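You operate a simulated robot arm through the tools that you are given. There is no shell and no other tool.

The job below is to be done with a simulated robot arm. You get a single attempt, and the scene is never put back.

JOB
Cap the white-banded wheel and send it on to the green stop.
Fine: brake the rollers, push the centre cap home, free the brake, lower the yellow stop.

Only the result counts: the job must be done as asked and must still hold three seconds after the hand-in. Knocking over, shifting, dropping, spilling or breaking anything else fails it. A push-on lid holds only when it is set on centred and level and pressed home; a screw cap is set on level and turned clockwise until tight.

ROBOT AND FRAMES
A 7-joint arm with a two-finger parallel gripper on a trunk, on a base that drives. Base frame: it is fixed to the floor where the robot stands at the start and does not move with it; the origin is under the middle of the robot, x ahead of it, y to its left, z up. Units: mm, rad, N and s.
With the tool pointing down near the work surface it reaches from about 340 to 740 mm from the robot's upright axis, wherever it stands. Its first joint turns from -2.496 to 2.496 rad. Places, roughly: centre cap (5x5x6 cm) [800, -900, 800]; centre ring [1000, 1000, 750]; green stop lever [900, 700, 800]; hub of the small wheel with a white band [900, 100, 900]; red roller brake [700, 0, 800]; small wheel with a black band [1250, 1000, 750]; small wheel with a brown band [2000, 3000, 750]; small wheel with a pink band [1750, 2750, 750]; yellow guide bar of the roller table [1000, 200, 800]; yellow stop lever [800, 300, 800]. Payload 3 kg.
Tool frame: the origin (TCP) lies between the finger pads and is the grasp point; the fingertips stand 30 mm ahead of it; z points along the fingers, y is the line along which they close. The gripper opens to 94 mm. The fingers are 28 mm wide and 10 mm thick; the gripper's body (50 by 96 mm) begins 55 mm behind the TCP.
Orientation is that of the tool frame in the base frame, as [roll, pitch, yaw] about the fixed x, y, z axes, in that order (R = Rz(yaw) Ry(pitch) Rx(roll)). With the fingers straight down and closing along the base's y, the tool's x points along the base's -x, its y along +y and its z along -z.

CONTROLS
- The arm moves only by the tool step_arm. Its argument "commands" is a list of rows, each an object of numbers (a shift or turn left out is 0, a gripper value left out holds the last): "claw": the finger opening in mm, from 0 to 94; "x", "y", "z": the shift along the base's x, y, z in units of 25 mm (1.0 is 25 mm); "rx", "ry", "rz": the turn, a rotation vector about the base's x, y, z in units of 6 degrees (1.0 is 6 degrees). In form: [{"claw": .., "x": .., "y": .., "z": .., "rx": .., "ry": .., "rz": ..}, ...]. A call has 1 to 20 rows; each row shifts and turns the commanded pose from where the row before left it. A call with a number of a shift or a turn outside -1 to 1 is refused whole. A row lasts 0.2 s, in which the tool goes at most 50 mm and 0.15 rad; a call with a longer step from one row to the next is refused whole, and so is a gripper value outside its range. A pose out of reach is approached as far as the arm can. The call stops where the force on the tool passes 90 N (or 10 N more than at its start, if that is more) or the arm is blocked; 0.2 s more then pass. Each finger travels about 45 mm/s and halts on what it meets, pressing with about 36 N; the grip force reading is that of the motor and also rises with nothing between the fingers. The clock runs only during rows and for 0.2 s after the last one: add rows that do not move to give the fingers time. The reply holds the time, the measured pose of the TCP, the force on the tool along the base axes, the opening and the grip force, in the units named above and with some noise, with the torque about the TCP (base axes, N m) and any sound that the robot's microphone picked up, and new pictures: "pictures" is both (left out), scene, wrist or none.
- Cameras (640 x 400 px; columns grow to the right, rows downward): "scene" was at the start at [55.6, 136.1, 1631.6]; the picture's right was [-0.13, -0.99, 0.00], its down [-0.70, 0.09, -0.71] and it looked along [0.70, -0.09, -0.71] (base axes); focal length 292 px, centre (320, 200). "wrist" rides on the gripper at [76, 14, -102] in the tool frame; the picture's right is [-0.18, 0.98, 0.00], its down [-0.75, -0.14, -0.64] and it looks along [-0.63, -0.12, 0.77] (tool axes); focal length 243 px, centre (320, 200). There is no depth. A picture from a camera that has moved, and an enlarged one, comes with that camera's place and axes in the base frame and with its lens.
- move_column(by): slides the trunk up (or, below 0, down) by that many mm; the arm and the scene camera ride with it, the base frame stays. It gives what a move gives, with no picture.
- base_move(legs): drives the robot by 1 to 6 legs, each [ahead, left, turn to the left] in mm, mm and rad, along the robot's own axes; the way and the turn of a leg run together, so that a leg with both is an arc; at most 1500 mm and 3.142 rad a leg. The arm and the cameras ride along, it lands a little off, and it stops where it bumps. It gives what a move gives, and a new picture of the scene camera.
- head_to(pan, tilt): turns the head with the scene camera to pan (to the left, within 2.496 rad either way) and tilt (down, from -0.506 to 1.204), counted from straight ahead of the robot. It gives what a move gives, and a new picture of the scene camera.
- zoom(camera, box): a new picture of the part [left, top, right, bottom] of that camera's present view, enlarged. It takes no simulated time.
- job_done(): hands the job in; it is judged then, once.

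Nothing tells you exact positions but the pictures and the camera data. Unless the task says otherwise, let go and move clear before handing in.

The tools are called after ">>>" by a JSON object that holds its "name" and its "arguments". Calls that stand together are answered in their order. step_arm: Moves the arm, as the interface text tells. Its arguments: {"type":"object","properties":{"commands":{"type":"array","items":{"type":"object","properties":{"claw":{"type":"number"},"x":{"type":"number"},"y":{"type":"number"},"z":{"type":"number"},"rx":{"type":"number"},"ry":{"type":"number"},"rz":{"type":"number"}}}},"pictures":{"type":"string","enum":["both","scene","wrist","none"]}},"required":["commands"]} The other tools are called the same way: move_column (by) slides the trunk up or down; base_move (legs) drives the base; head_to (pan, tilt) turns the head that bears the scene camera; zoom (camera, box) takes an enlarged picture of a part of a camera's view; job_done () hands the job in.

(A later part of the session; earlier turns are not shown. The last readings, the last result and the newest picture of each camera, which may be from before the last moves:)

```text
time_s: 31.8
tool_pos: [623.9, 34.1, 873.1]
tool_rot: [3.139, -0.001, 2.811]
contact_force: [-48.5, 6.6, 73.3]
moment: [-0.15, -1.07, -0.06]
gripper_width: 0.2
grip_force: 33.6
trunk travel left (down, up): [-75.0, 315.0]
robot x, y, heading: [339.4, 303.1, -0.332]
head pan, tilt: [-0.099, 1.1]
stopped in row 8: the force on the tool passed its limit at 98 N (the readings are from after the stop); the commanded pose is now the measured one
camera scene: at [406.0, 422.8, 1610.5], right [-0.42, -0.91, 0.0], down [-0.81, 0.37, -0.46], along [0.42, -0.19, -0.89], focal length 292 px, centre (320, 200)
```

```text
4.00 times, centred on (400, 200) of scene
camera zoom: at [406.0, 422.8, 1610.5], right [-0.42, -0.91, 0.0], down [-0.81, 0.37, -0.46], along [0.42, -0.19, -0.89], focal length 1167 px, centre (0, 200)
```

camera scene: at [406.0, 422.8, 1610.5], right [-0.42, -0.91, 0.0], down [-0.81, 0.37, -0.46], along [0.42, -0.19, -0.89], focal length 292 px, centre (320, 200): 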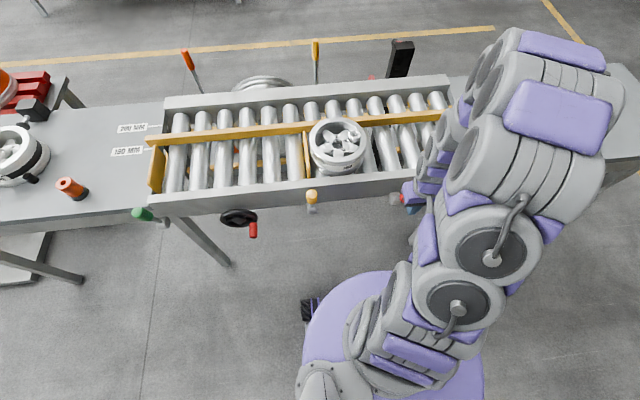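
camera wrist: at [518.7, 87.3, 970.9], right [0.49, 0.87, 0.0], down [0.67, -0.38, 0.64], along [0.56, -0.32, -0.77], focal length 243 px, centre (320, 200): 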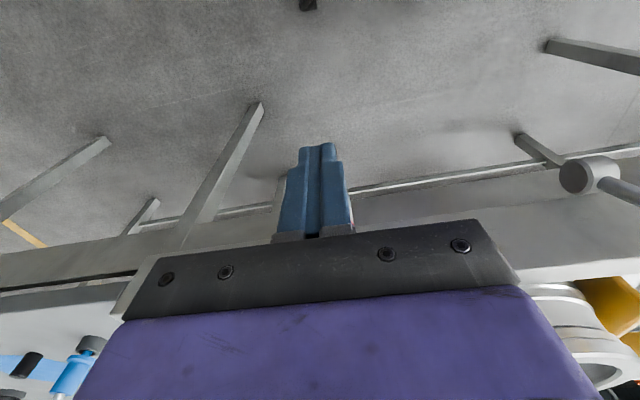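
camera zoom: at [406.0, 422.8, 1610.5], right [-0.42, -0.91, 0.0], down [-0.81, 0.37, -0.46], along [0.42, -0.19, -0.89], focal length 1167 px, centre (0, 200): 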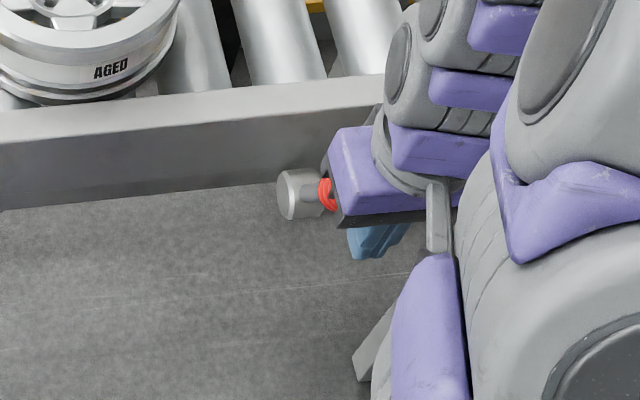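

The push ended with about 50 N forward and 70 N upward on the tool, so either the lever is at its stop or its tip touches the palm. I'll back off and rise to look.

>>> {"name": "step_arm", "arguments": {"commands": [{"x": -0.5, "y": 0.17}, {"x": -0.5, "y": 0.17}, {"z": 1}, {"z": 1}, {"z": 1}, {"z": 1}]}}

>>> {"name": "zoom", "arguments": {"camera": "scene", "box": [320, 150, 480, 250]}}

>>> {"name": "zoom", "arguments": {"camera": "wrist", "box": [160, 0, 480, 240]}}

```text
time_s: 33.2
tool_pos: [606.0, 40.0, 969.3]
tool_rot: [-3.142, 0.0, 2.812]
contact_force: [0.8, -0.2, -0.2]
moment: [-0.01, 0.02, -0.01]
gripper_width: 0.0
grip_force: 32.6
trunk travel left (down, up): [-75.0, 315.0]
robot x, y, heading: [344.6, 305.8, -0.326]
head pan, tilt: [-0.099, 1.1]
camera scene: at [420.3, 417.6, 1609.2], right [-0.42, -0.91, 0.0], down [-0.81, 0.37, -0.45], along [0.41, -0.19, -0.89], focal length 292 px, centre (320, 200)
camera wrist: at [538.4, 79.5, 1072.7], right [0.49, 0.87, 0.0], down [0.67, -0.38, 0.64], along [0.56, -0.32, -0.77], focal length 243 px, centre (320, 200)
```

scene: 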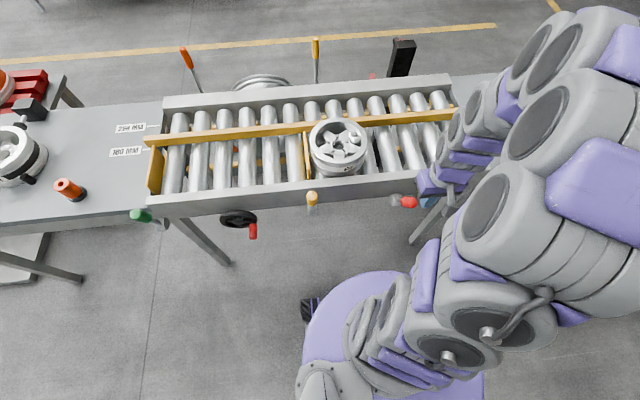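
wrist: 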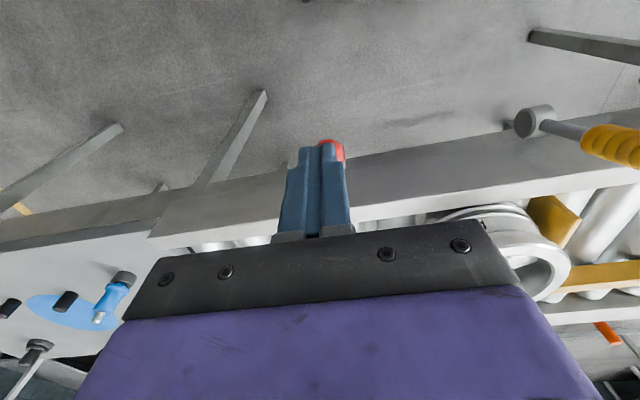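

```text
4.00 times, centred on (400, 200) of scene
camera zoom: at [420.3, 417.6, 1609.2], right [-0.42, -0.91, 0.0], down [-0.81, 0.37, -0.45], along [0.41, -0.19, -0.89], focal length 1167 px, centre (0, 200)
```

zoom: 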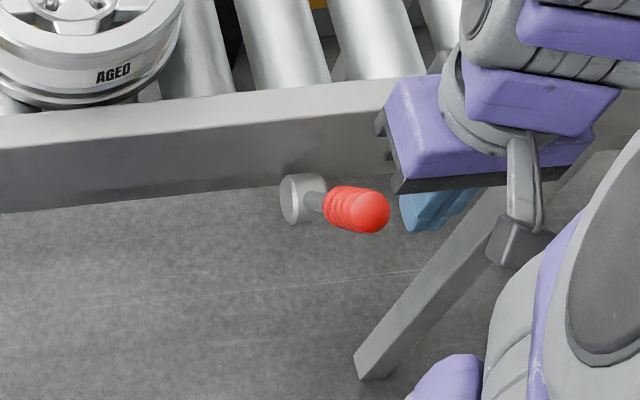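

```text
1.67 times, centred on (320, 120) of wrist
camera zoom: at [538.4, 79.5, 1072.7], right [0.49, 0.87, 0.0], down [0.67, -0.38, 0.64], along [0.56, -0.32, -0.77], focal length 404 px, centre (320, 333)
```

zoom: 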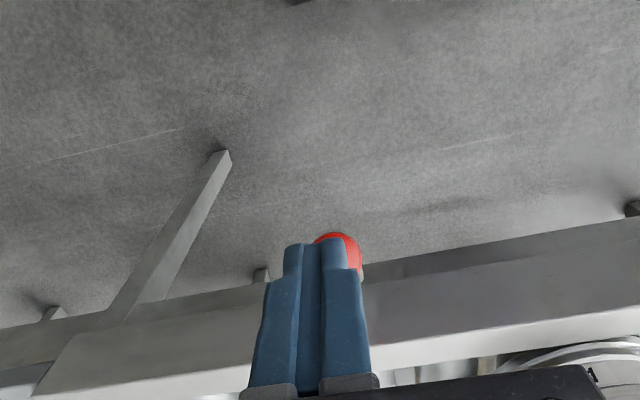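

The tool was lifted 4–5 mm while the lever only moved 2°, so the handle tip was caught under a step of the fingers. I'll retry with the fingers held higher so only the fingertips bear on the handle.

>>> {"name": "step_arm", "arguments": {"commands": [{"x": -0.38, "y": 0.13}, {"z": -1}, {"z": -1}, {"z": -1}, {"z": -0.1}, {"x": 0.2, "y": -0.068}, {"x": 0.2, "y": -0.068}, {"x": 0.2, "y": -0.068}, {"x": 0.2, "y": -0.068}, {"x": 0.2, "y": -0.068}, {"x": 0.2, "y": -0.068}], "pictures": "scene"}}

>>> {"name": "zoom", "arguments": {"camera": "scene", "box": [320, 150, 480, 250]}}

```text
time_s: 35.6
tool_pos: [625.9, 33.1, 891.6]
tool_rot: [3.138, -0.001, 2.812]
contact_force: [-3.5, 1.7, 0.2]
moment: [-0.12, -0.27, 0.03]
gripper_width: 0.0
grip_force: 33.1
trunk travel left (down, up): [-75.0, 315.0]
robot x, y, heading: [344.4, 305.6, -0.33]
head pan, tilt: [-0.099, 1.1]
camera scene: at [419.0, 416.6, 1609.4], right [-0.42, -0.91, 0.0], down [-0.81, 0.37, -0.45], along [0.41, -0.19, -0.89], focal length 292 px, centre (320, 200)
```

scene: 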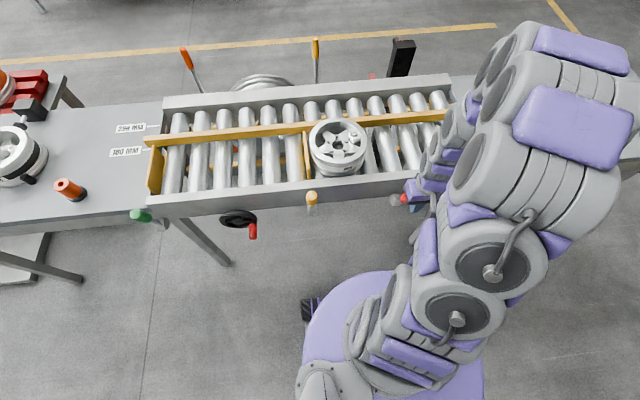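

```text
4.00 times, centred on (400, 200) of scene
camera zoom: at [419.0, 416.6, 1609.4], right [-0.42, -0.91, 0.0], down [-0.81, 0.37, -0.45], along [0.41, -0.19, -0.89], focal length 1167 px, centre (0, 200)
```

zoom: 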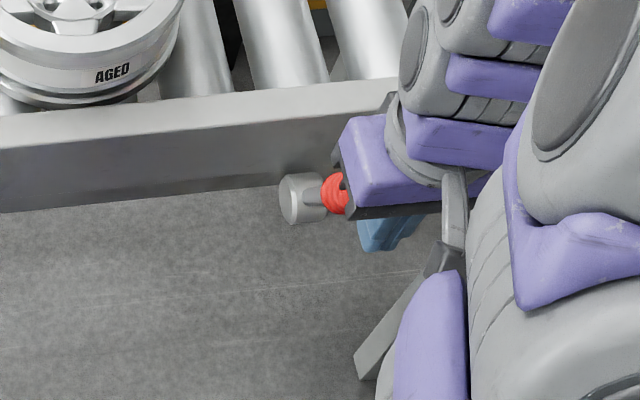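

It's moving with only a few newtons now. Continue pushing.

>>> {"name": "step_arm", "arguments": {"commands": [{"x": 0.2, "y": -0.068}, {"x": 0.2, "y": -0.068}, {"x": 0.2, "y": -0.068}, {"x": 0.2, "y": -0.068}, {"x": 0.2, "y": -0.068}, {"x": 0.2, "y": -0.068}], "pictures": "scene"}}

>>> {"name": "zoom", "arguments": {"camera": "scene", "box": [320, 150, 480, 250]}}

```text
time_s: 37.0
tool_pos: [656.7, 22.6, 891.6]
tool_rot: [3.139, -0.003, 2.811]
contact_force: [-3.6, 1.5, 1.8]
moment: [0.0, -0.02, -0.01]
gripper_width: 0.1
grip_force: 33.2
trunk travel left (down, up): [-75.0, 315.0]
robot x, y, heading: [344.6, 306.1, -0.331]
head pan, tilt: [-0.099, 1.1]
camera scene: at [420.2, 416.6, 1609.3], right [-0.42, -0.91, 0.0], down [-0.81, 0.37, -0.45], along [0.41, -0.19, -0.89], focal length 292 px, centre (320, 200)
```

scene: 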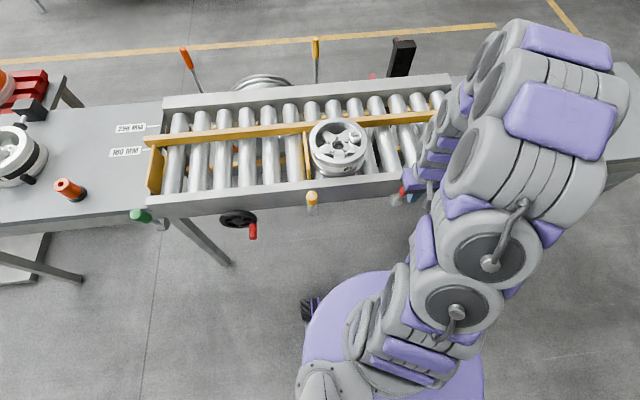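

```text
4.00 times, centred on (400, 200) of scene
camera zoom: at [420.2, 416.6, 1609.3], right [-0.42, -0.91, 0.0], down [-0.81, 0.37, -0.45], along [0.41, -0.19, -0.89], focal length 1167 px, centre (0, 200)
```

zoom: 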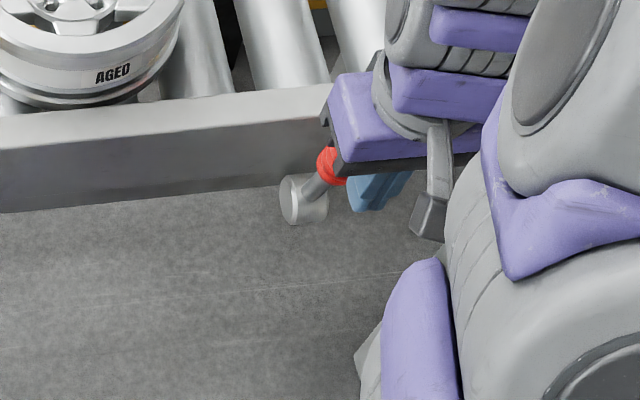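

>>> {"name": "step_arm", "arguments": {"commands": [{"x": 0.15, "y": -0.051}, {"x": 0.15, "y": -0.051}, {"x": 0.15, "y": -0.051}, {"x": 0.15, "y": -0.051}], "pictures": "scene"}}

>>> {"name": "zoom", "arguments": {"camera": "scene", "box": [320, 150, 480, 250]}}

```text
time_s: 38.0
tool_pos: [658.9, 22.8, 889.7]
tool_rot: [3.132, -0.026, 2.81]
contact_force: [-39.6, 1.5, 13.9]
moment: [-0.35, 0.05, -0.1]
gripper_width: 0.0
grip_force: 33.2
trunk travel left (down, up): [-75.0, 315.0]
robot x, y, heading: [341.8, 305.4, -0.334]
head pan, tilt: [-0.099, 1.1]
stopped in row 4: the force on the tool passed its limit at 95 N (the readings are from after the stop); the commanded pose is now the measured one
camera scene: at [410.5, 416.1, 1610.2], right [-0.42, -0.91, 0.0], down [-0.81, 0.37, -0.46], along [0.42, -0.19, -0.89], focal length 292 px, centre (320, 200)
```

scene: 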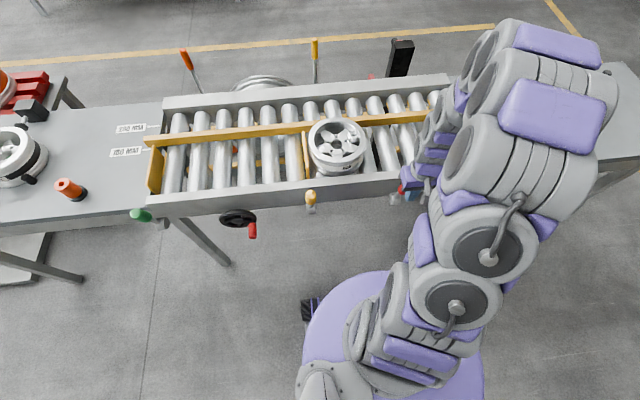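

```text
4.00 times, centred on (400, 200) of scene
camera zoom: at [410.5, 416.1, 1610.2], right [-0.42, -0.91, 0.0], down [-0.81, 0.37, -0.46], along [0.42, -0.19, -0.89], focal length 1167 px, centre (0, 200)
```

zoom: 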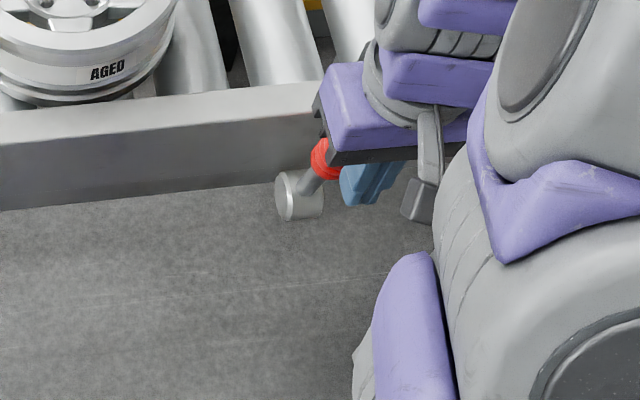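

A firm horizontal stop now: the lever is at its upper end like the yellow one, so the brake should be on. I'll back off and rise to confirm.

>>> {"name": "step_arm", "arguments": {"commands": [{"x": -0.5, "y": 0.17}, {"x": -0.5, "y": 0.17}, {"x": -0.5, "y": 0.17}, {"z": 1}, {"z": 1}, {"z": 1}, {"z": 1}, {"z": 1}, {"z": 1}, {"z": 1}, {"z": 1}]}}

>>> {"name": "zoom", "arguments": {"camera": "scene", "box": [280, 130, 440, 230]}}

```text
time_s: 40.4
tool_pos: [627.1, 34.8, 1089.1]
tool_rot: [3.135, -0.023, 2.81]
contact_force: [-0.3, -0.2, -0.5]
moment: [0.04, 0.01, -0.01]
gripper_width: 0.0
grip_force: 33.2
trunk travel left (down, up): [-75.0, 315.0]
robot x, y, heading: [341.5, 301.0, -0.335]
head pan, tilt: [-0.099, 1.1]
camera scene: at [419.5, 417.8, 1609.2], right [-0.42, -0.91, 0.0], down [-0.81, 0.37, -0.45], along [0.41, -0.19, -0.89], focal length 292 px, centre (320, 200)
camera wrist: at [561.0, 72.9, 1194.2], right [0.49, 0.87, 0.0], down [0.68, -0.39, 0.62], along [0.54, -0.31, -0.78], focal length 243 px, centre (320, 200)
```

scene: 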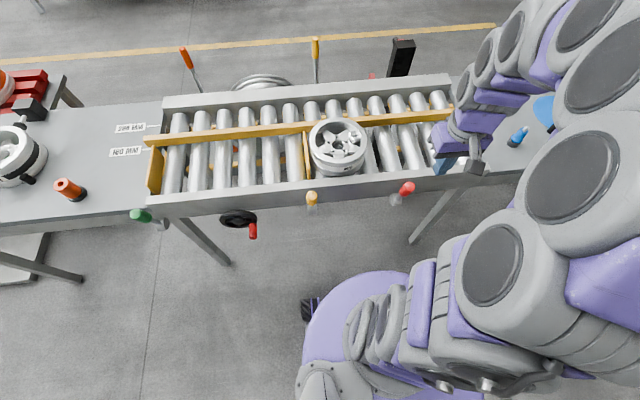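
wrist: 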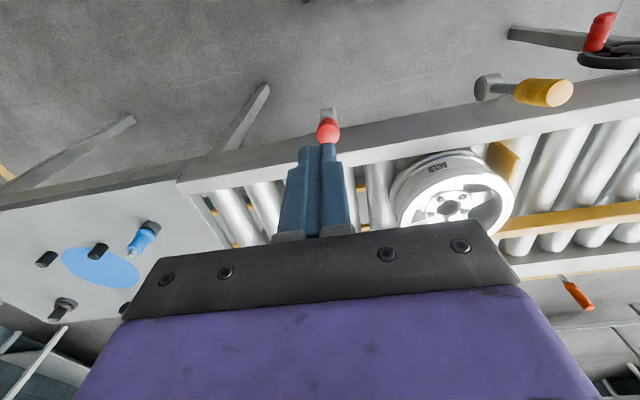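

```text
4.00 times, centred on (360, 180) of scene
camera zoom: at [419.5, 417.8, 1609.2], right [-0.42, -0.91, 0.0], down [-0.81, 0.37, -0.45], along [0.41, -0.19, -0.89], focal length 1167 px, centre (160, 280)
```

zoom: 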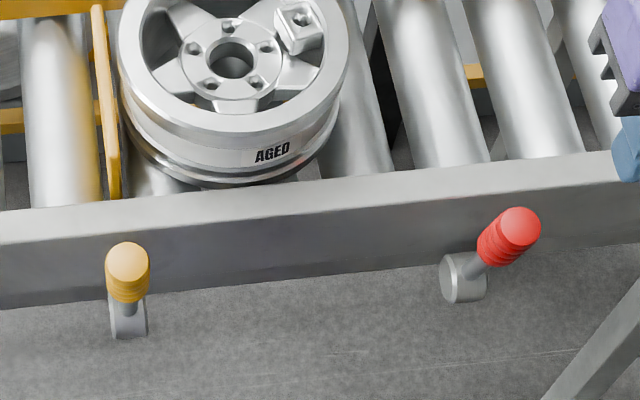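

The red lever now stands up like the yellow one – brake on. Next I'll look closely at the hub and then fetch the cap.

>>> {"name": "zoom", "arguments": {"camera": "scene", "box": [310, 115, 374, 165]}}

>>> {"name": "zoom", "arguments": {"camera": "wrist", "box": [390, 140, 520, 250]}}

```text
8.00 times, centred on (342, 140) of scene
camera zoom: at [419.5, 417.8, 1609.2], right [-0.42, -0.91, 0.0], down [-0.81, 0.37, -0.45], along [0.41, -0.19, -0.89], focal length 2333 px, centre (144, 680)
```

zoom: 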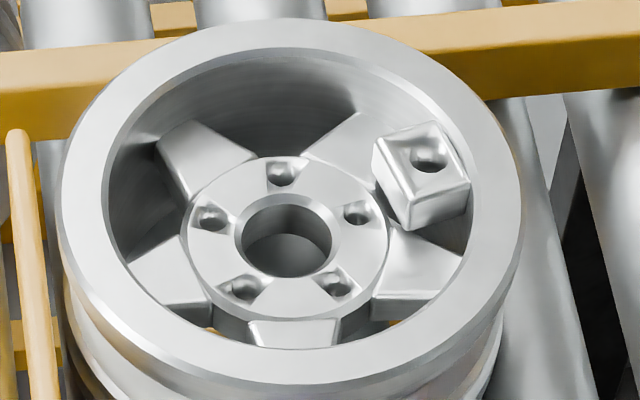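

```text
3.64 times, centred on (455, 195) of wrist
camera zoom: at [561.0, 72.9, 1194.2], right [0.49, 0.87, 0.0], down [0.68, -0.39, 0.62], along [0.54, -0.31, -0.78], focal length 882 px, centre (-171, 218)
```

zoom: 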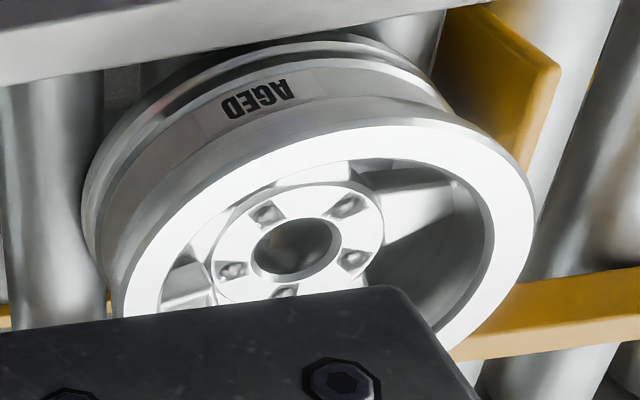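

The bore has a chamfered edge and the cap sits plug-down in a black holder ring with a grip knob on top. I'll straighten the wrist, open the gripper, and drive to the right table.

>>> {"name": "step_arm", "arguments": {"commands": [{"claw": 94, "rx": -0.131, "ry": -0.187, "z": 0.5}, {"claw": 94}, {"claw": 94}, {"claw": 94}, {"claw": 94}, {"claw": 94}], "pictures": "none"}}

>>> {"name": "base_move", "arguments": {"legs": [[0, -967, 0]]}}

```text
time_s: 41.8
tool_pos: [626.9, 34.3, 1101.8]
tool_rot: [-3.139, 0.003, 2.81]
contact_force: [-0.1, 0.4, 0.5]
moment: [-0.02, 0.02, 0.01]
gripper_width: 94.0
grip_force: 0.0
trunk travel left (down, up): [-75.0, 315.0]
robot x, y, heading: [345.4, 303.9, -0.335]
head pan, tilt: [-0.099, 1.1]
```

```text
time_s: 46.8
tool_pos: [318.1, -860.5, 1103.1]
tool_rot: [-3.139, 0.001, 2.809]
contact_force: [0.5, -1.0, -0.1]
moment: [0.0, -0.01, -0.03]
gripper_width: 94.1
grip_force: 0.1
trunk travel left (down, up): [-75.0, 315.0]
robot x, y, heading: [31.9, -595.3, -0.333]
head pan, tilt: [-0.099, 1.1]
camera scene: at [111.5, -476.7, 1608.9], right [-0.42, -0.91, 0.0], down [-0.81, 0.37, -0.45], along [0.41, -0.19, -0.89], focal length 292 px, centre (320, 200)
```

scene: 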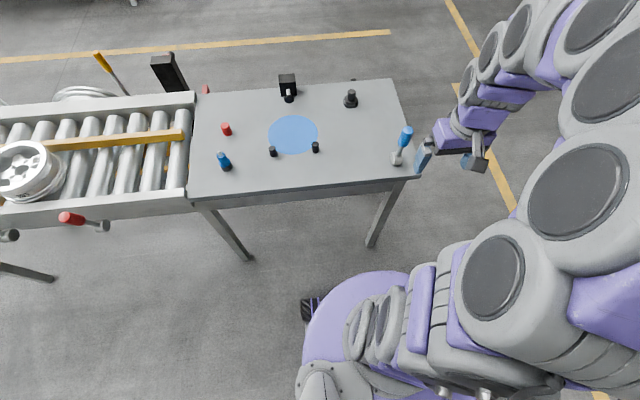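

Now ahead toward the table, hand well above everything.

>>> {"name": "base_move", "arguments": {"legs": [[173, 0, 0]]}}

>>> {"name": "zoom", "arguments": {"camera": "scene", "box": [240, 90, 440, 230]}}

>>> {"name": "zoom", "arguments": {"camera": "wrist", "box": [0, 0, 640, 400]}}

```text
time_s: 48.2
tool_pos: [480.8, -917.7, 1101.2]
tool_rot: [-3.14, -0.001, 2.811]
contact_force: [-0.2, 0.4, -0.3]
moment: [0.03, 0.03, -0.04]
gripper_width: 94.0
grip_force: 0.1
trunk travel left (down, up): [-75.0, 315.0]
robot x, y, heading: [192.1, -650.8, -0.328]
head pan, tilt: [-0.099, 1.1]
camera scene: at [272.2, -536.0, 1609.2], right [-0.42, -0.91, 0.0], down [-0.81, 0.37, -0.45], along [0.41, -0.19, -0.89], focal length 292 px, centre (320, 200)
```

scene: 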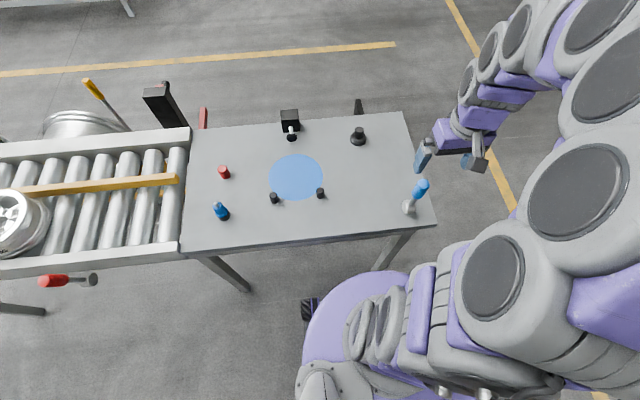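

```text
2.86 times, centred on (340, 160) of scene
camera zoom: at [272.2, -536.0, 1609.2], right [-0.42, -0.91, 0.0], down [-0.81, 0.37, -0.45], along [0.41, -0.19, -0.89], focal length 833 px, centre (263, 314)
```

zoom: 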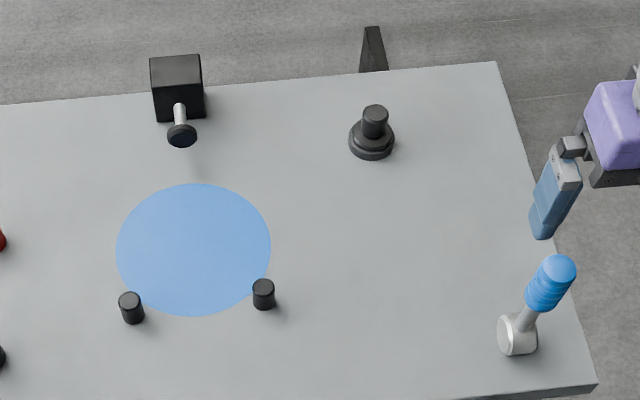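

```text
1.00 times, centred on (320, 200) of wrist (not enlarged: the box is as wide or as high as the picture)
camera zoom: at [412.5, -878.7, 1204.4], right [0.49, 0.87, 0.0], down [0.67, -0.38, 0.64], along [0.56, -0.32, -0.77], focal length 243 px, centre (320, 200)
```

zoom: 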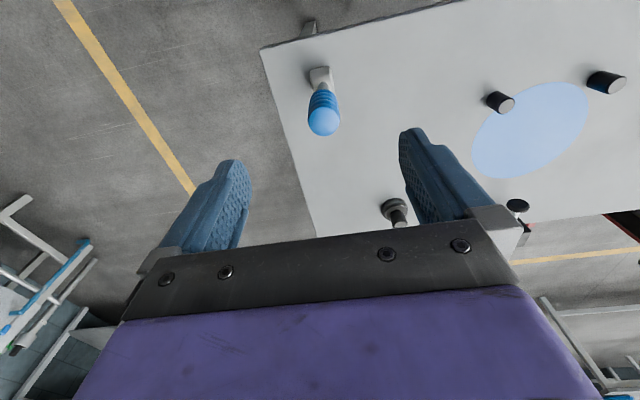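

The cap is near (822, -936). I'll extend the hand over it at height and look down with the wrist camera.

>>> {"name": "step_arm", "arguments": {"commands": [{"x": 0.975, "y": -0.052}, {"x": 0.975, "y": -0.052}, {"x": 0.975, "y": -0.052}, {"x": 0.975, "y": -0.052}, {"x": 0.975, "y": -0.052}, {"x": 0.975, "y": -0.052}, {"x": 0.975, "y": -0.052}, {"x": 0.975, "y": -0.052}, {"x": 0.975, "y": -0.052}, {"x": 0.975, "y": -0.052}, {"x": 0.975, "y": -0.052}, {"x": 0.975, "y": -0.052}, {"x": 0.975, "y": -0.052}, {"x": 0.975, "y": -0.052}, {"z": -1}, {"z": -1}, {"z": -1}, {"z": -1}]}}

>>> {"name": "zoom", "arguments": {"camera": "wrist", "box": [220, 80, 420, 220]}}

>>> {"name": "zoom", "arguments": {"camera": "scene", "box": [320, 100, 440, 180]}}

```text
time_s: 52.0
tool_pos: [821.9, -933.9, 1000.4]
tool_rot: [-3.139, 0.001, 2.811]
contact_force: [-0.1, -0.5, -0.2]
moment: [0.01, 0.03, -0.02]
gripper_width: 93.7
grip_force: 0.1
trunk travel left (down, up): [-75.0, 315.0]
robot x, y, heading: [193.5, -650.2, -0.33]
head pan, tilt: [-0.099, 1.1]
camera scene: at [274.4, -535.5, 1609.1], right [-0.42, -0.91, 0.0], down [-0.81, 0.37, -0.45], along [0.41, -0.19, -0.89], focal length 292 px, centre (320, 200)
camera wrist: at [753.2, -895.3, 1103.2], right [0.49, 0.87, 0.0], down [0.67, -0.38, 0.64], along [0.56, -0.32, -0.77], focal length 243 px, centre (320, 200)
```

scene: 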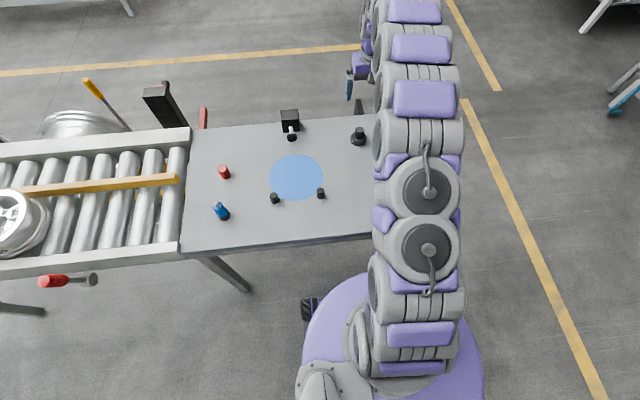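
wrist: 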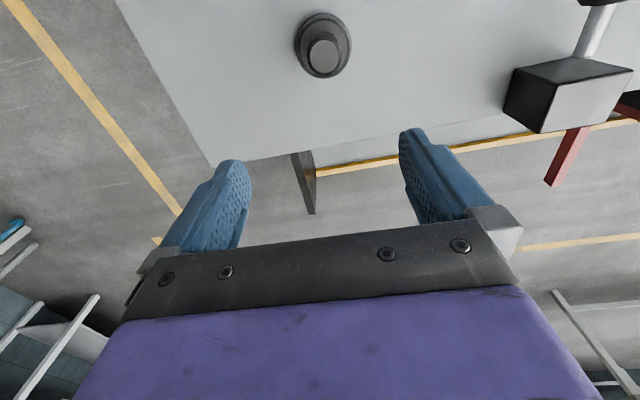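

```text
2.86 times, centred on (320, 150) of wrist
camera zoom: at [753.2, -895.3, 1103.2], right [0.49, 0.87, 0.0], down [0.67, -0.38, 0.64], along [0.56, -0.32, -0.77], focal length 693 px, centre (320, 343)
```

zoom: 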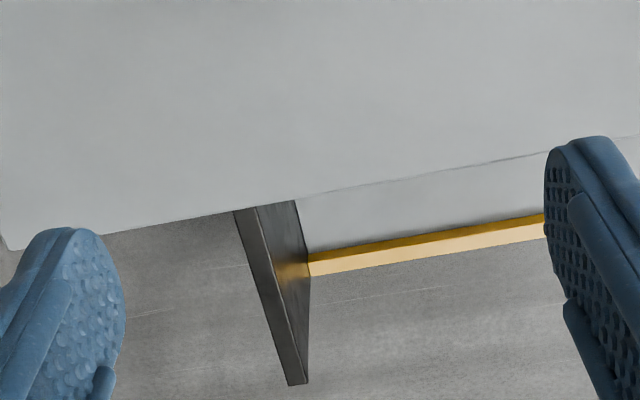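

```text
5.00 times, centred on (380, 140) of scene
camera zoom: at [274.4, -535.5, 1609.1], right [-0.42, -0.91, 0.0], down [-0.81, 0.37, -0.45], along [0.41, -0.19, -0.89], focal length 1458 px, centre (20, 500)
```

zoom: 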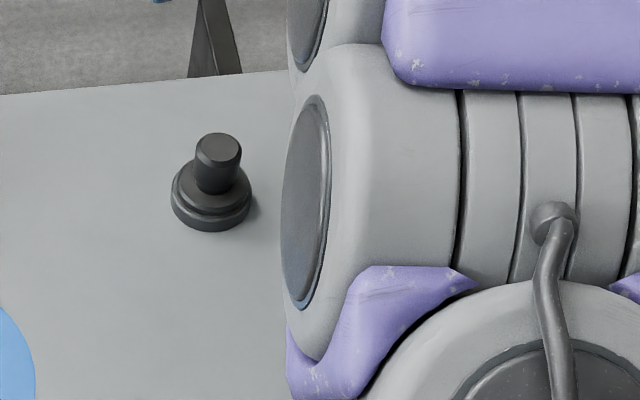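

The cap triangulates to about (783, -909) with its knob top near z 885. I'll shift over it and re-check.

>>> {"name": "step_arm", "arguments": {"commands": [{"x": -0.78, "y": 0.49}, {"x": -0.78, "y": 0.49}, {"z": -0.6}]}}

>>> {"name": "zoom", "arguments": {"camera": "wrist", "box": [240, 40, 400, 140]}}

```text
time_s: 52.8
tool_pos: [782.1, -909.9, 986.2]
tool_rot: [-3.139, 0.002, 2.811]
contact_force: [0.5, -0.8, -0.2]
moment: [-0.03, 0.0, -0.04]
gripper_width: 94.0
grip_force: 0.0
trunk travel left (down, up): [-75.0, 315.0]
robot x, y, heading: [193.6, -650.0, -0.328]
head pan, tilt: [-0.099, 1.1]
camera scene: at [274.4, -535.2, 1609.0], right [-0.42, -0.91, 0.0], down [-0.81, 0.37, -0.45], along [0.41, -0.19, -0.89], focal length 292 px, centre (320, 200)
camera wrist: at [714.7, -870.4, 1089.1], right [0.49, 0.87, 0.0], down [0.67, -0.38, 0.64], along [0.56, -0.32, -0.77], focal length 243 px, centre (320, 200)
```

scene: 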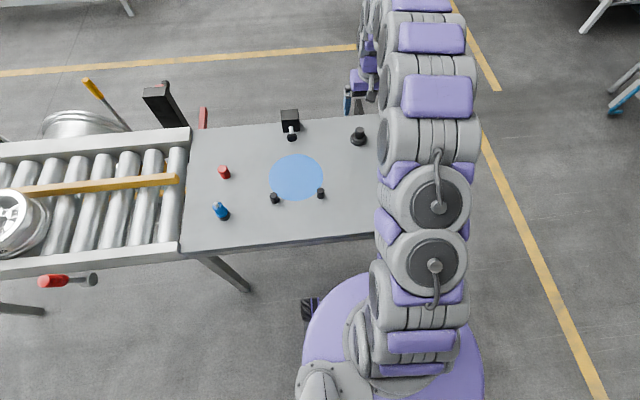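
wrist: 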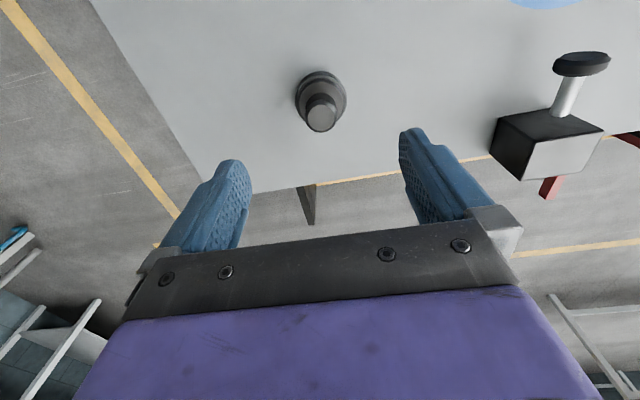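

```text
4.00 times, centred on (320, 90) of wrist
camera zoom: at [714.7, -870.4, 1089.1], right [0.49, 0.87, 0.0], down [0.67, -0.38, 0.64], along [0.56, -0.32, -0.77], focal length 970 px, centre (320, 640)
```

zoom: 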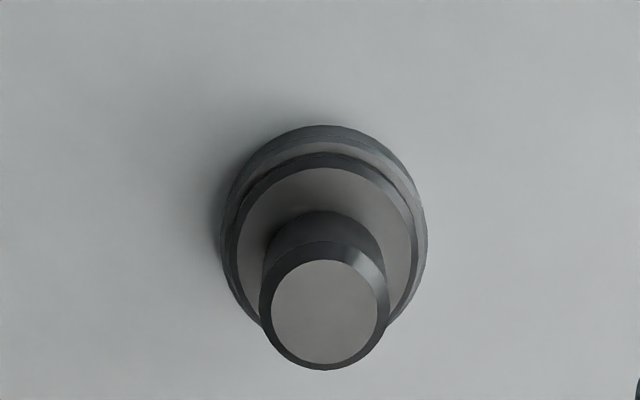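

>>> {"name": "zoom", "arguments": {"camera": "wrist", "box": [290, 60, 354, 140]}}

>>> {"name": "zoom", "arguments": {"camera": "scene", "box": [342, 118, 374, 150]}}

>>> {"name": "zoom", "arguments": {"camera": "scene", "box": [200, 150, 248, 230]}}

```text
5.00 times, centred on (322, 100) of wrist
camera zoom: at [714.7, -870.4, 1089.1], right [0.49, 0.87, 0.0], down [0.67, -0.38, 0.64], along [0.56, -0.32, -0.77], focal length 1213 px, centre (310, 700)
```

zoom: 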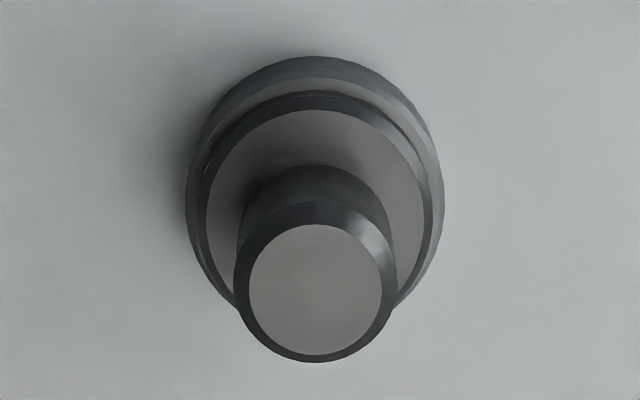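

```text
12.50 times, centred on (358, 134) of scene
camera zoom: at [274.4, -535.2, 1609.0], right [-0.42, -0.91, 0.0], down [-0.81, 0.37, -0.45], along [0.41, -0.19, -0.89], focal length 3646 px, centre (-155, 1025)
```

zoom: 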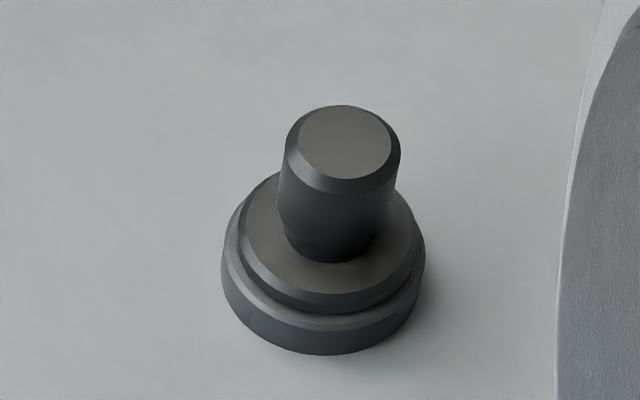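

```text
5.00 times, centred on (224, 190) of scene
camera zoom: at [274.4, -535.2, 1609.0], right [-0.42, -0.91, 0.0], down [-0.81, 0.37, -0.45], along [0.41, -0.19, -0.89], focal length 1458 px, centre (800, 250)
```

zoom: 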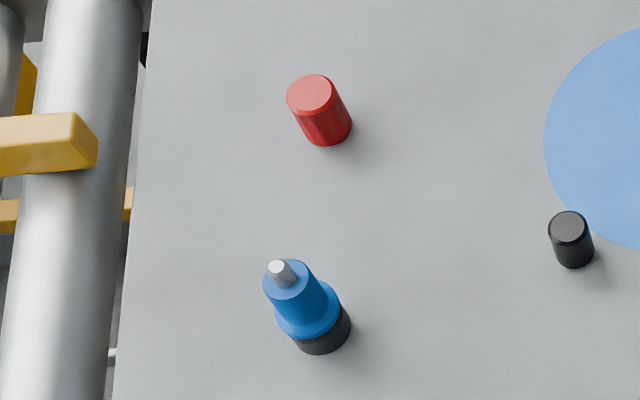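

The cap is a knob on a flange, seated in a black ring with its plug hidden. The hand is centred over it; I'll descend partway and re-check.

>>> {"name": "step_arm", "arguments": {"commands": [{"x": 0.04, "z": -1}, {"z": -1}, {"z": -0.8}]}}

>>> {"name": "zoom", "arguments": {"camera": "wrist", "box": [220, 80, 420, 240]}}

```text
time_s: 53.6
tool_pos: [783.7, -910.0, 917.4]
tool_rot: [-3.139, 0.003, 2.811]
contact_force: [0.1, 0.5, -0.1]
moment: [-0.01, 0.0, 0.0]
gripper_width: 94.1
grip_force: 0.1
trunk travel left (down, up): [-75.0, 315.0]
robot x, y, heading: [193.4, -648.1, -0.333]
head pan, tilt: [-0.099, 1.1]
camera scene: at [274.2, -535.4, 1609.1], right [-0.42, -0.91, 0.0], down [-0.81, 0.37, -0.45], along [0.41, -0.19, -0.89], focal length 292 px, centre (320, 200)
camera wrist: at [715.5, -870.7, 1019.7], right [0.49, 0.87, 0.0], down [0.67, -0.38, 0.64], along [0.56, -0.32, -0.76], focal length 243 px, centre (320, 200)
```

scene: 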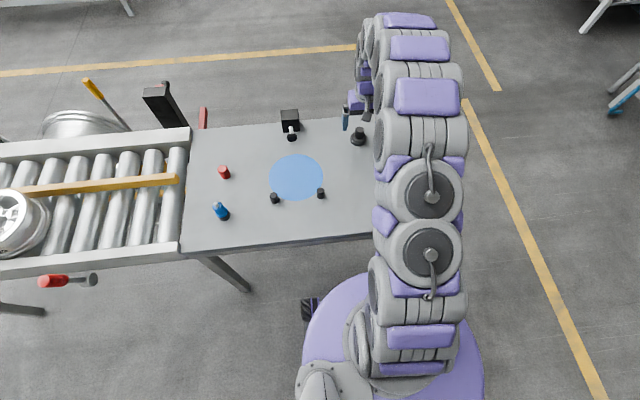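
wrist: 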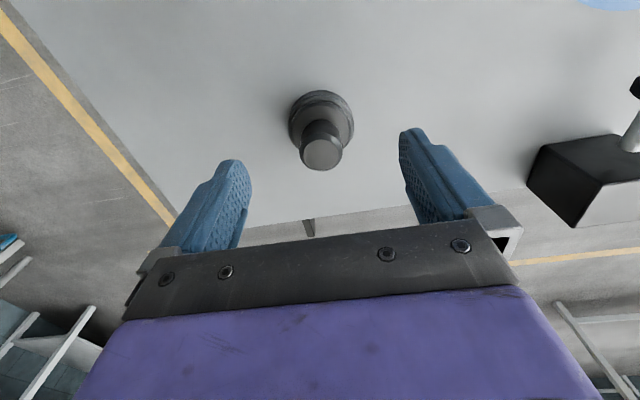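

```text
2.50 times, centred on (320, 160) of wrist
camera zoom: at [715.5, -870.7, 1019.7], right [0.49, 0.87, 0.0], down [0.67, -0.38, 0.64], along [0.56, -0.32, -0.76], focal length 606 px, centre (320, 300)
```

zoom: 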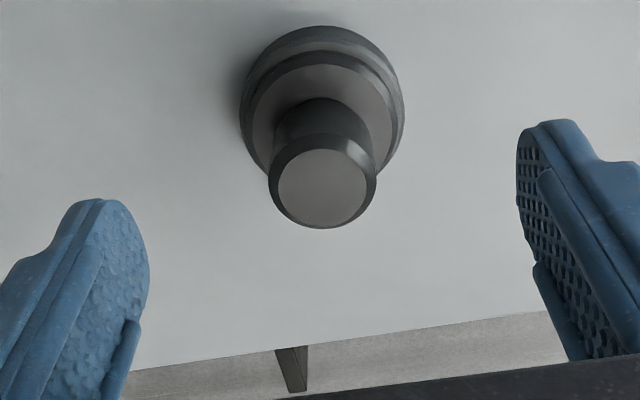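

>>> {"name": "step_arm", "arguments": {"commands": [{"x": 0.04, "z": -0.7}, {"z": -0.6}], "pictures": "none"}}

>>> {"name": "zoom", "arguments": {"camera": "wrist", "box": [220, 80, 420, 240]}}

>>> {"name": "zoom", "arguments": {"camera": "scene", "box": [330, 90, 390, 150]}}

```text
time_s: 54.2
tool_pos: [783.6, -909.1, 883.6]
tool_rot: [-3.138, 0.002, 2.811]
contact_force: [-0.8, 0.1, -0.2]
moment: [-0.02, 0.05, -0.02]
gripper_width: 93.9
grip_force: 0.1
trunk travel left (down, up): [-75.0, 315.0]
robot x, y, heading: [193.7, -648.2, -0.332]
head pan, tilt: [-0.099, 1.1]
```

```text
2.50 times, centred on (320, 160) of wrist
camera zoom: at [716.7, -870.3, 986.6], right [0.49, 0.87, 0.0], down [0.67, -0.38, 0.64], along [0.56, -0.32, -0.77], focal length 606 px, centre (320, 300)
```

zoom: 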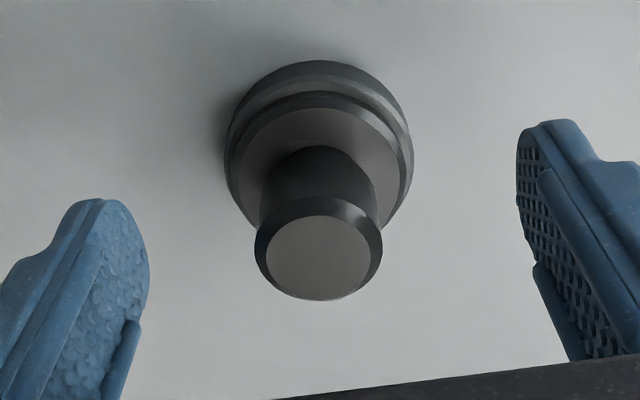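

```text
6.67 times, centred on (360, 120) of scene
camera zoom: at [274.2, -535.3, 1609.1], right [-0.42, -0.91, 0.0], down [-0.81, 0.37, -0.45], along [0.41, -0.19, -0.89], focal length 1944 px, centre (53, 733)
```

zoom: 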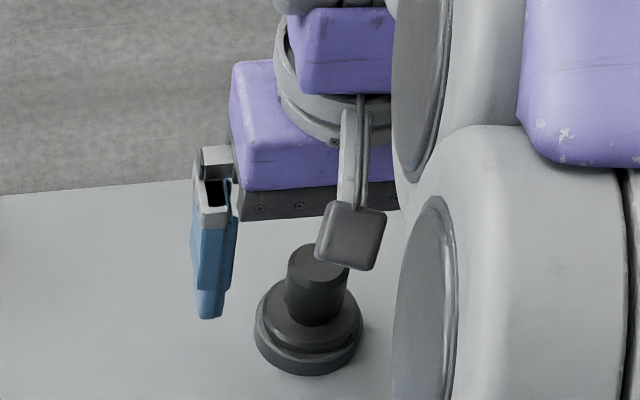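

Three wrist views agree on knob top at about (789, -911, 870). I'll shift 6 mm forward, lower the last 19 mm and grip the knob.

>>> {"name": "step_arm", "arguments": {"commands": [{"x": 0.227, "y": -0.078}, {"z": -0.4}, {"z": -0.38}], "pictures": "none"}}

>>> {"name": "zoom", "arguments": {"camera": "wrist", "box": [220, 80, 420, 240]}}

```text
time_s: 55.0
tool_pos: [789.8, -910.9, 865.9]
tool_rot: [-3.141, 0.002, 2.813]
contact_force: [0.0, 0.3, 0.1]
moment: [-0.02, 0.01, -0.02]
gripper_width: 94.0
grip_force: 0.1
trunk travel left (down, up): [-75.0, 315.0]
robot x, y, heading: [194.7, -649.9, -0.332]
head pan, tilt: [-0.099, 1.1]
```

```text
2.50 times, centred on (320, 160) of wrist
camera zoom: at [722.2, -872.2, 967.9], right [0.49, 0.87, 0.0], down [0.67, -0.38, 0.64], along [0.56, -0.32, -0.77], focal length 606 px, centre (320, 300)
```

zoom: 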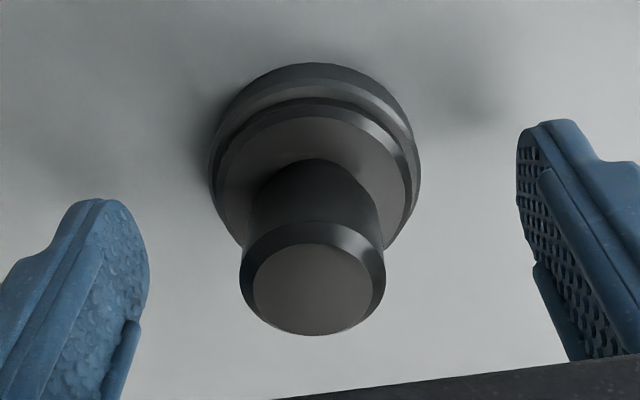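

Centred within about 1 mm. Close on the knob.

>>> {"name": "step_arm", "arguments": {"commands": [{"claw": 15, "y": -0.03}, {"claw": 15}, {"claw": 15}, {"claw": 15}, {"claw": 15}, {"claw": 15}, {"claw": 15}]}}

>>> {"name": "zoom", "arguments": {"camera": "wrist", "box": [220, 80, 420, 240]}}

```text
time_s: 56.6
tool_pos: [789.5, -913.2, 864.7]
tool_rot: [-3.14, 0.001, 2.813]
contact_force: [-0.4, -0.3, 0.2]
moment: [0.0, 0.02, -0.04]
gripper_width: 46.3
grip_force: 36.0
trunk travel left (down, up): [-75.0, 315.0]
robot x, y, heading: [194.8, -649.9, -0.329]
head pan, tilt: [-0.099, 1.1]
camera scene: at [274.1, -535.3, 1609.1], right [-0.42, -0.91, 0.0], down [-0.81, 0.37, -0.45], along [0.41, -0.19, -0.89], focal length 292 px, centre (320, 200)
camera wrist: at [721.8, -873.5, 967.8], right [0.49, 0.87, 0.0], down [0.67, -0.38, 0.64], along [0.56, -0.32, -0.77], focal length 243 px, centre (320, 200)
```

scene: 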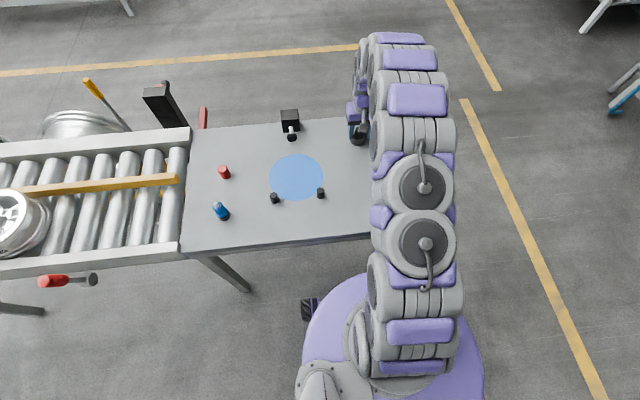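
wrist: 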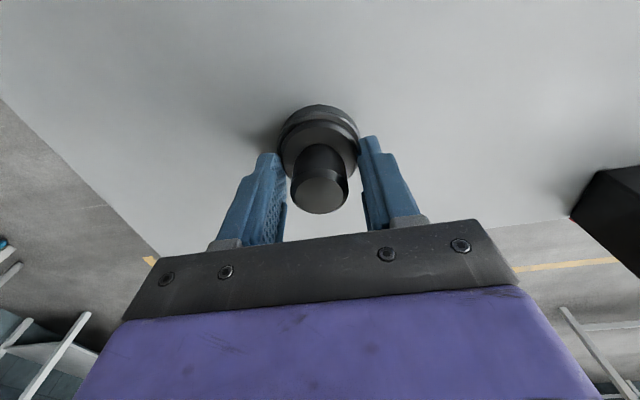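

```text
2.50 times, centred on (320, 160) of wrist
camera zoom: at [721.8, -873.5, 967.8], right [0.49, 0.87, 0.0], down [0.67, -0.38, 0.64], along [0.56, -0.32, -0.77], focal length 606 px, centre (320, 300)
```

zoom: 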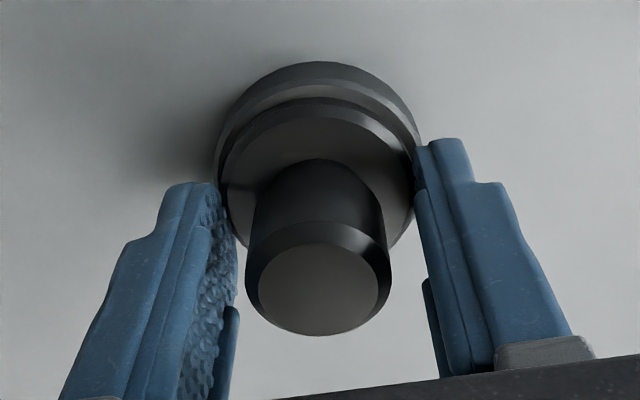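

The fingertips closed on the 46 mm flange rather than the knob, so the flange is higher than I thought. I'll open, rise 10 mm and close on the knob itself.

>>> {"name": "step_arm", "arguments": {"commands": [{"claw": 70}, {"claw": 70}, {"claw": 70}, {"z": 0.4}, {"claw": 15}, {"claw": 15}, {"claw": 15}, {"claw": 15}, {"claw": 15}, {"claw": 15}]}}

>>> {"name": "zoom", "arguments": {"camera": "wrist", "box": [220, 80, 420, 240]}}

```text
time_s: 58.8
tool_pos: [789.5, -913.4, 875.3]
tool_rot: [-3.14, 0.002, 2.811]
contact_force: [-0.9, -0.5, 1.6]
moment: [-0.01, 0.01, -0.02]
gripper_width: 28.5
grip_force: 36.1
trunk travel left (down, up): [-75.0, 315.0]
robot x, y, heading: [194.5, -649.2, -0.33]
head pan, tilt: [-0.099, 1.1]
camera scene: at [273.6, -535.1, 1609.1], right [-0.42, -0.91, 0.0], down [-0.81, 0.37, -0.45], along [0.41, -0.19, -0.89], focal length 292 px, centre (320, 200)
camera wrist: at [721.9, -873.7, 977.7], right [0.49, 0.87, 0.0], down [0.67, -0.38, 0.64], along [0.56, -0.32, -0.77], focal length 243 px, centre (320, 200)
```

scene: 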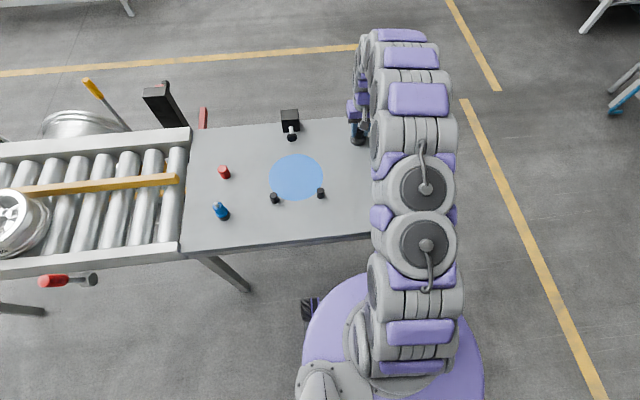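
wrist: 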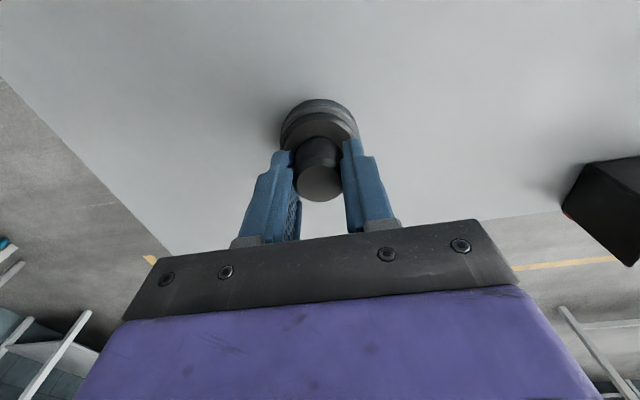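

```text
2.50 times, centred on (320, 160) of wrist
camera zoom: at [721.9, -873.7, 977.7], right [0.49, 0.87, 0.0], down [0.67, -0.38, 0.64], along [0.56, -0.32, -0.77], focal length 606 px, centre (320, 300)
```

zoom: 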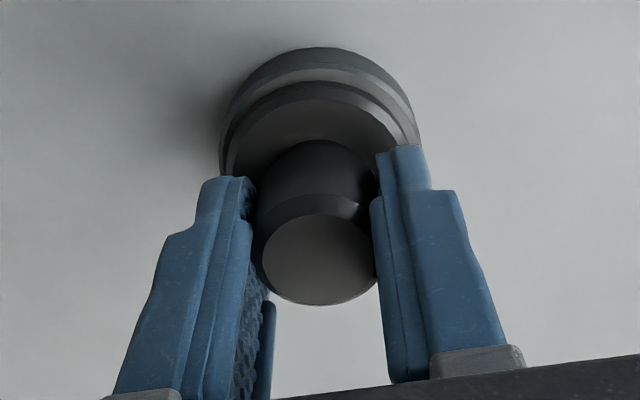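

Now the knob itself is gripped at 28.5 mm. Lift straight up slowly and check the plug comes out of the ring.

>>> {"name": "step_arm", "arguments": {"commands": [{"z": 0.2}, {"z": 0.4}, {"z": 0.6}, {"z": 0.8}, {"z": 1}, {"z": 1}]}}

>>> {"name": "zoom", "arguments": {"camera": "wrist", "box": [220, 40, 420, 200]}}

>>> {"name": "zoom", "arguments": {"camera": "scene", "box": [330, 90, 390, 150]}}

```text
time_s: 60.2
tool_pos: [789.6, -913.4, 975.1]
tool_rot: [-3.14, -0.001, 2.812]
contact_force: [-0.1, 0.5, -0.4]
moment: [-0.02, -0.01, -0.03]
gripper_width: 28.6
grip_force: 35.8
trunk travel left (down, up): [-75.0, 315.0]
robot x, y, heading: [194.3, -647.6, -0.333]
head pan, tilt: [-0.099, 1.1]
camera scene: at [273.4, -535.0, 1609.1], right [-0.42, -0.91, 0.0], down [-0.81, 0.37, -0.45], along [0.41, -0.19, -0.89], focal length 292 px, centre (320, 200)
camera wrist: at [721.9, -873.3, 1077.3], right [0.49, 0.87, 0.0], down [0.67, -0.38, 0.64], along [0.56, -0.32, -0.77], focal length 243 px, centre (320, 200)
```

scene: 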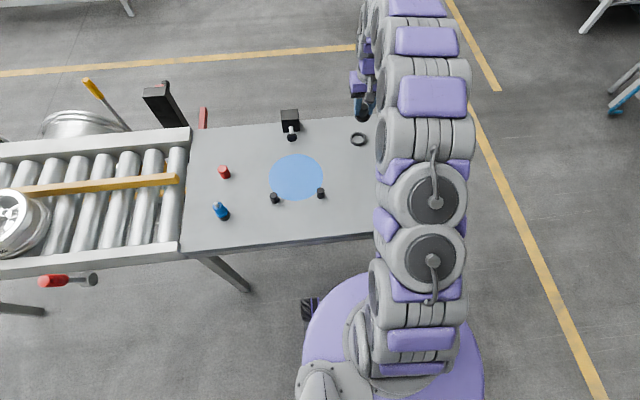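
wrist: 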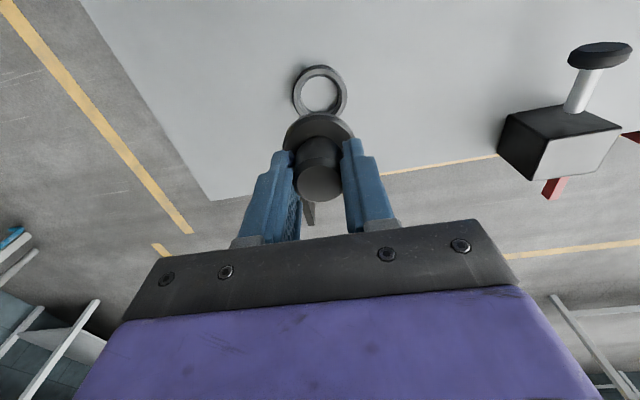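

```text
2.50 times, centred on (320, 120) of wrist
camera zoom: at [721.9, -873.3, 1077.3], right [0.49, 0.87, 0.0], down [0.67, -0.38, 0.64], along [0.56, -0.32, -0.77], focal length 606 px, centre (320, 400)
```

zoom: 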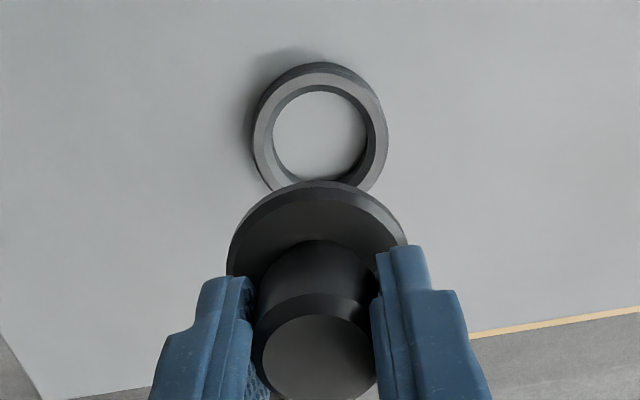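

```text
6.67 times, centred on (360, 120) of scene
camera zoom: at [273.4, -535.0, 1609.1], right [-0.42, -0.91, 0.0], down [-0.81, 0.37, -0.45], along [0.41, -0.19, -0.89], focal length 1944 px, centre (53, 733)
```

zoom: 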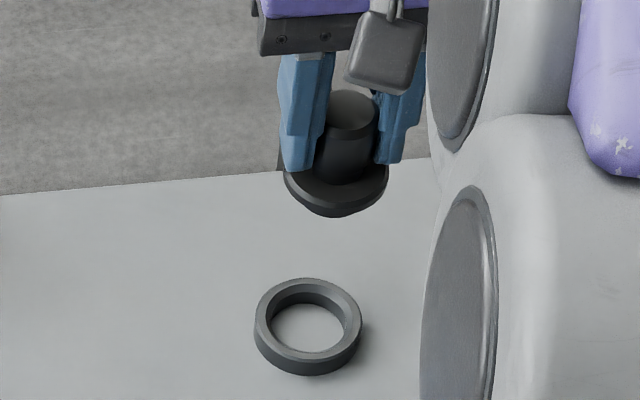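

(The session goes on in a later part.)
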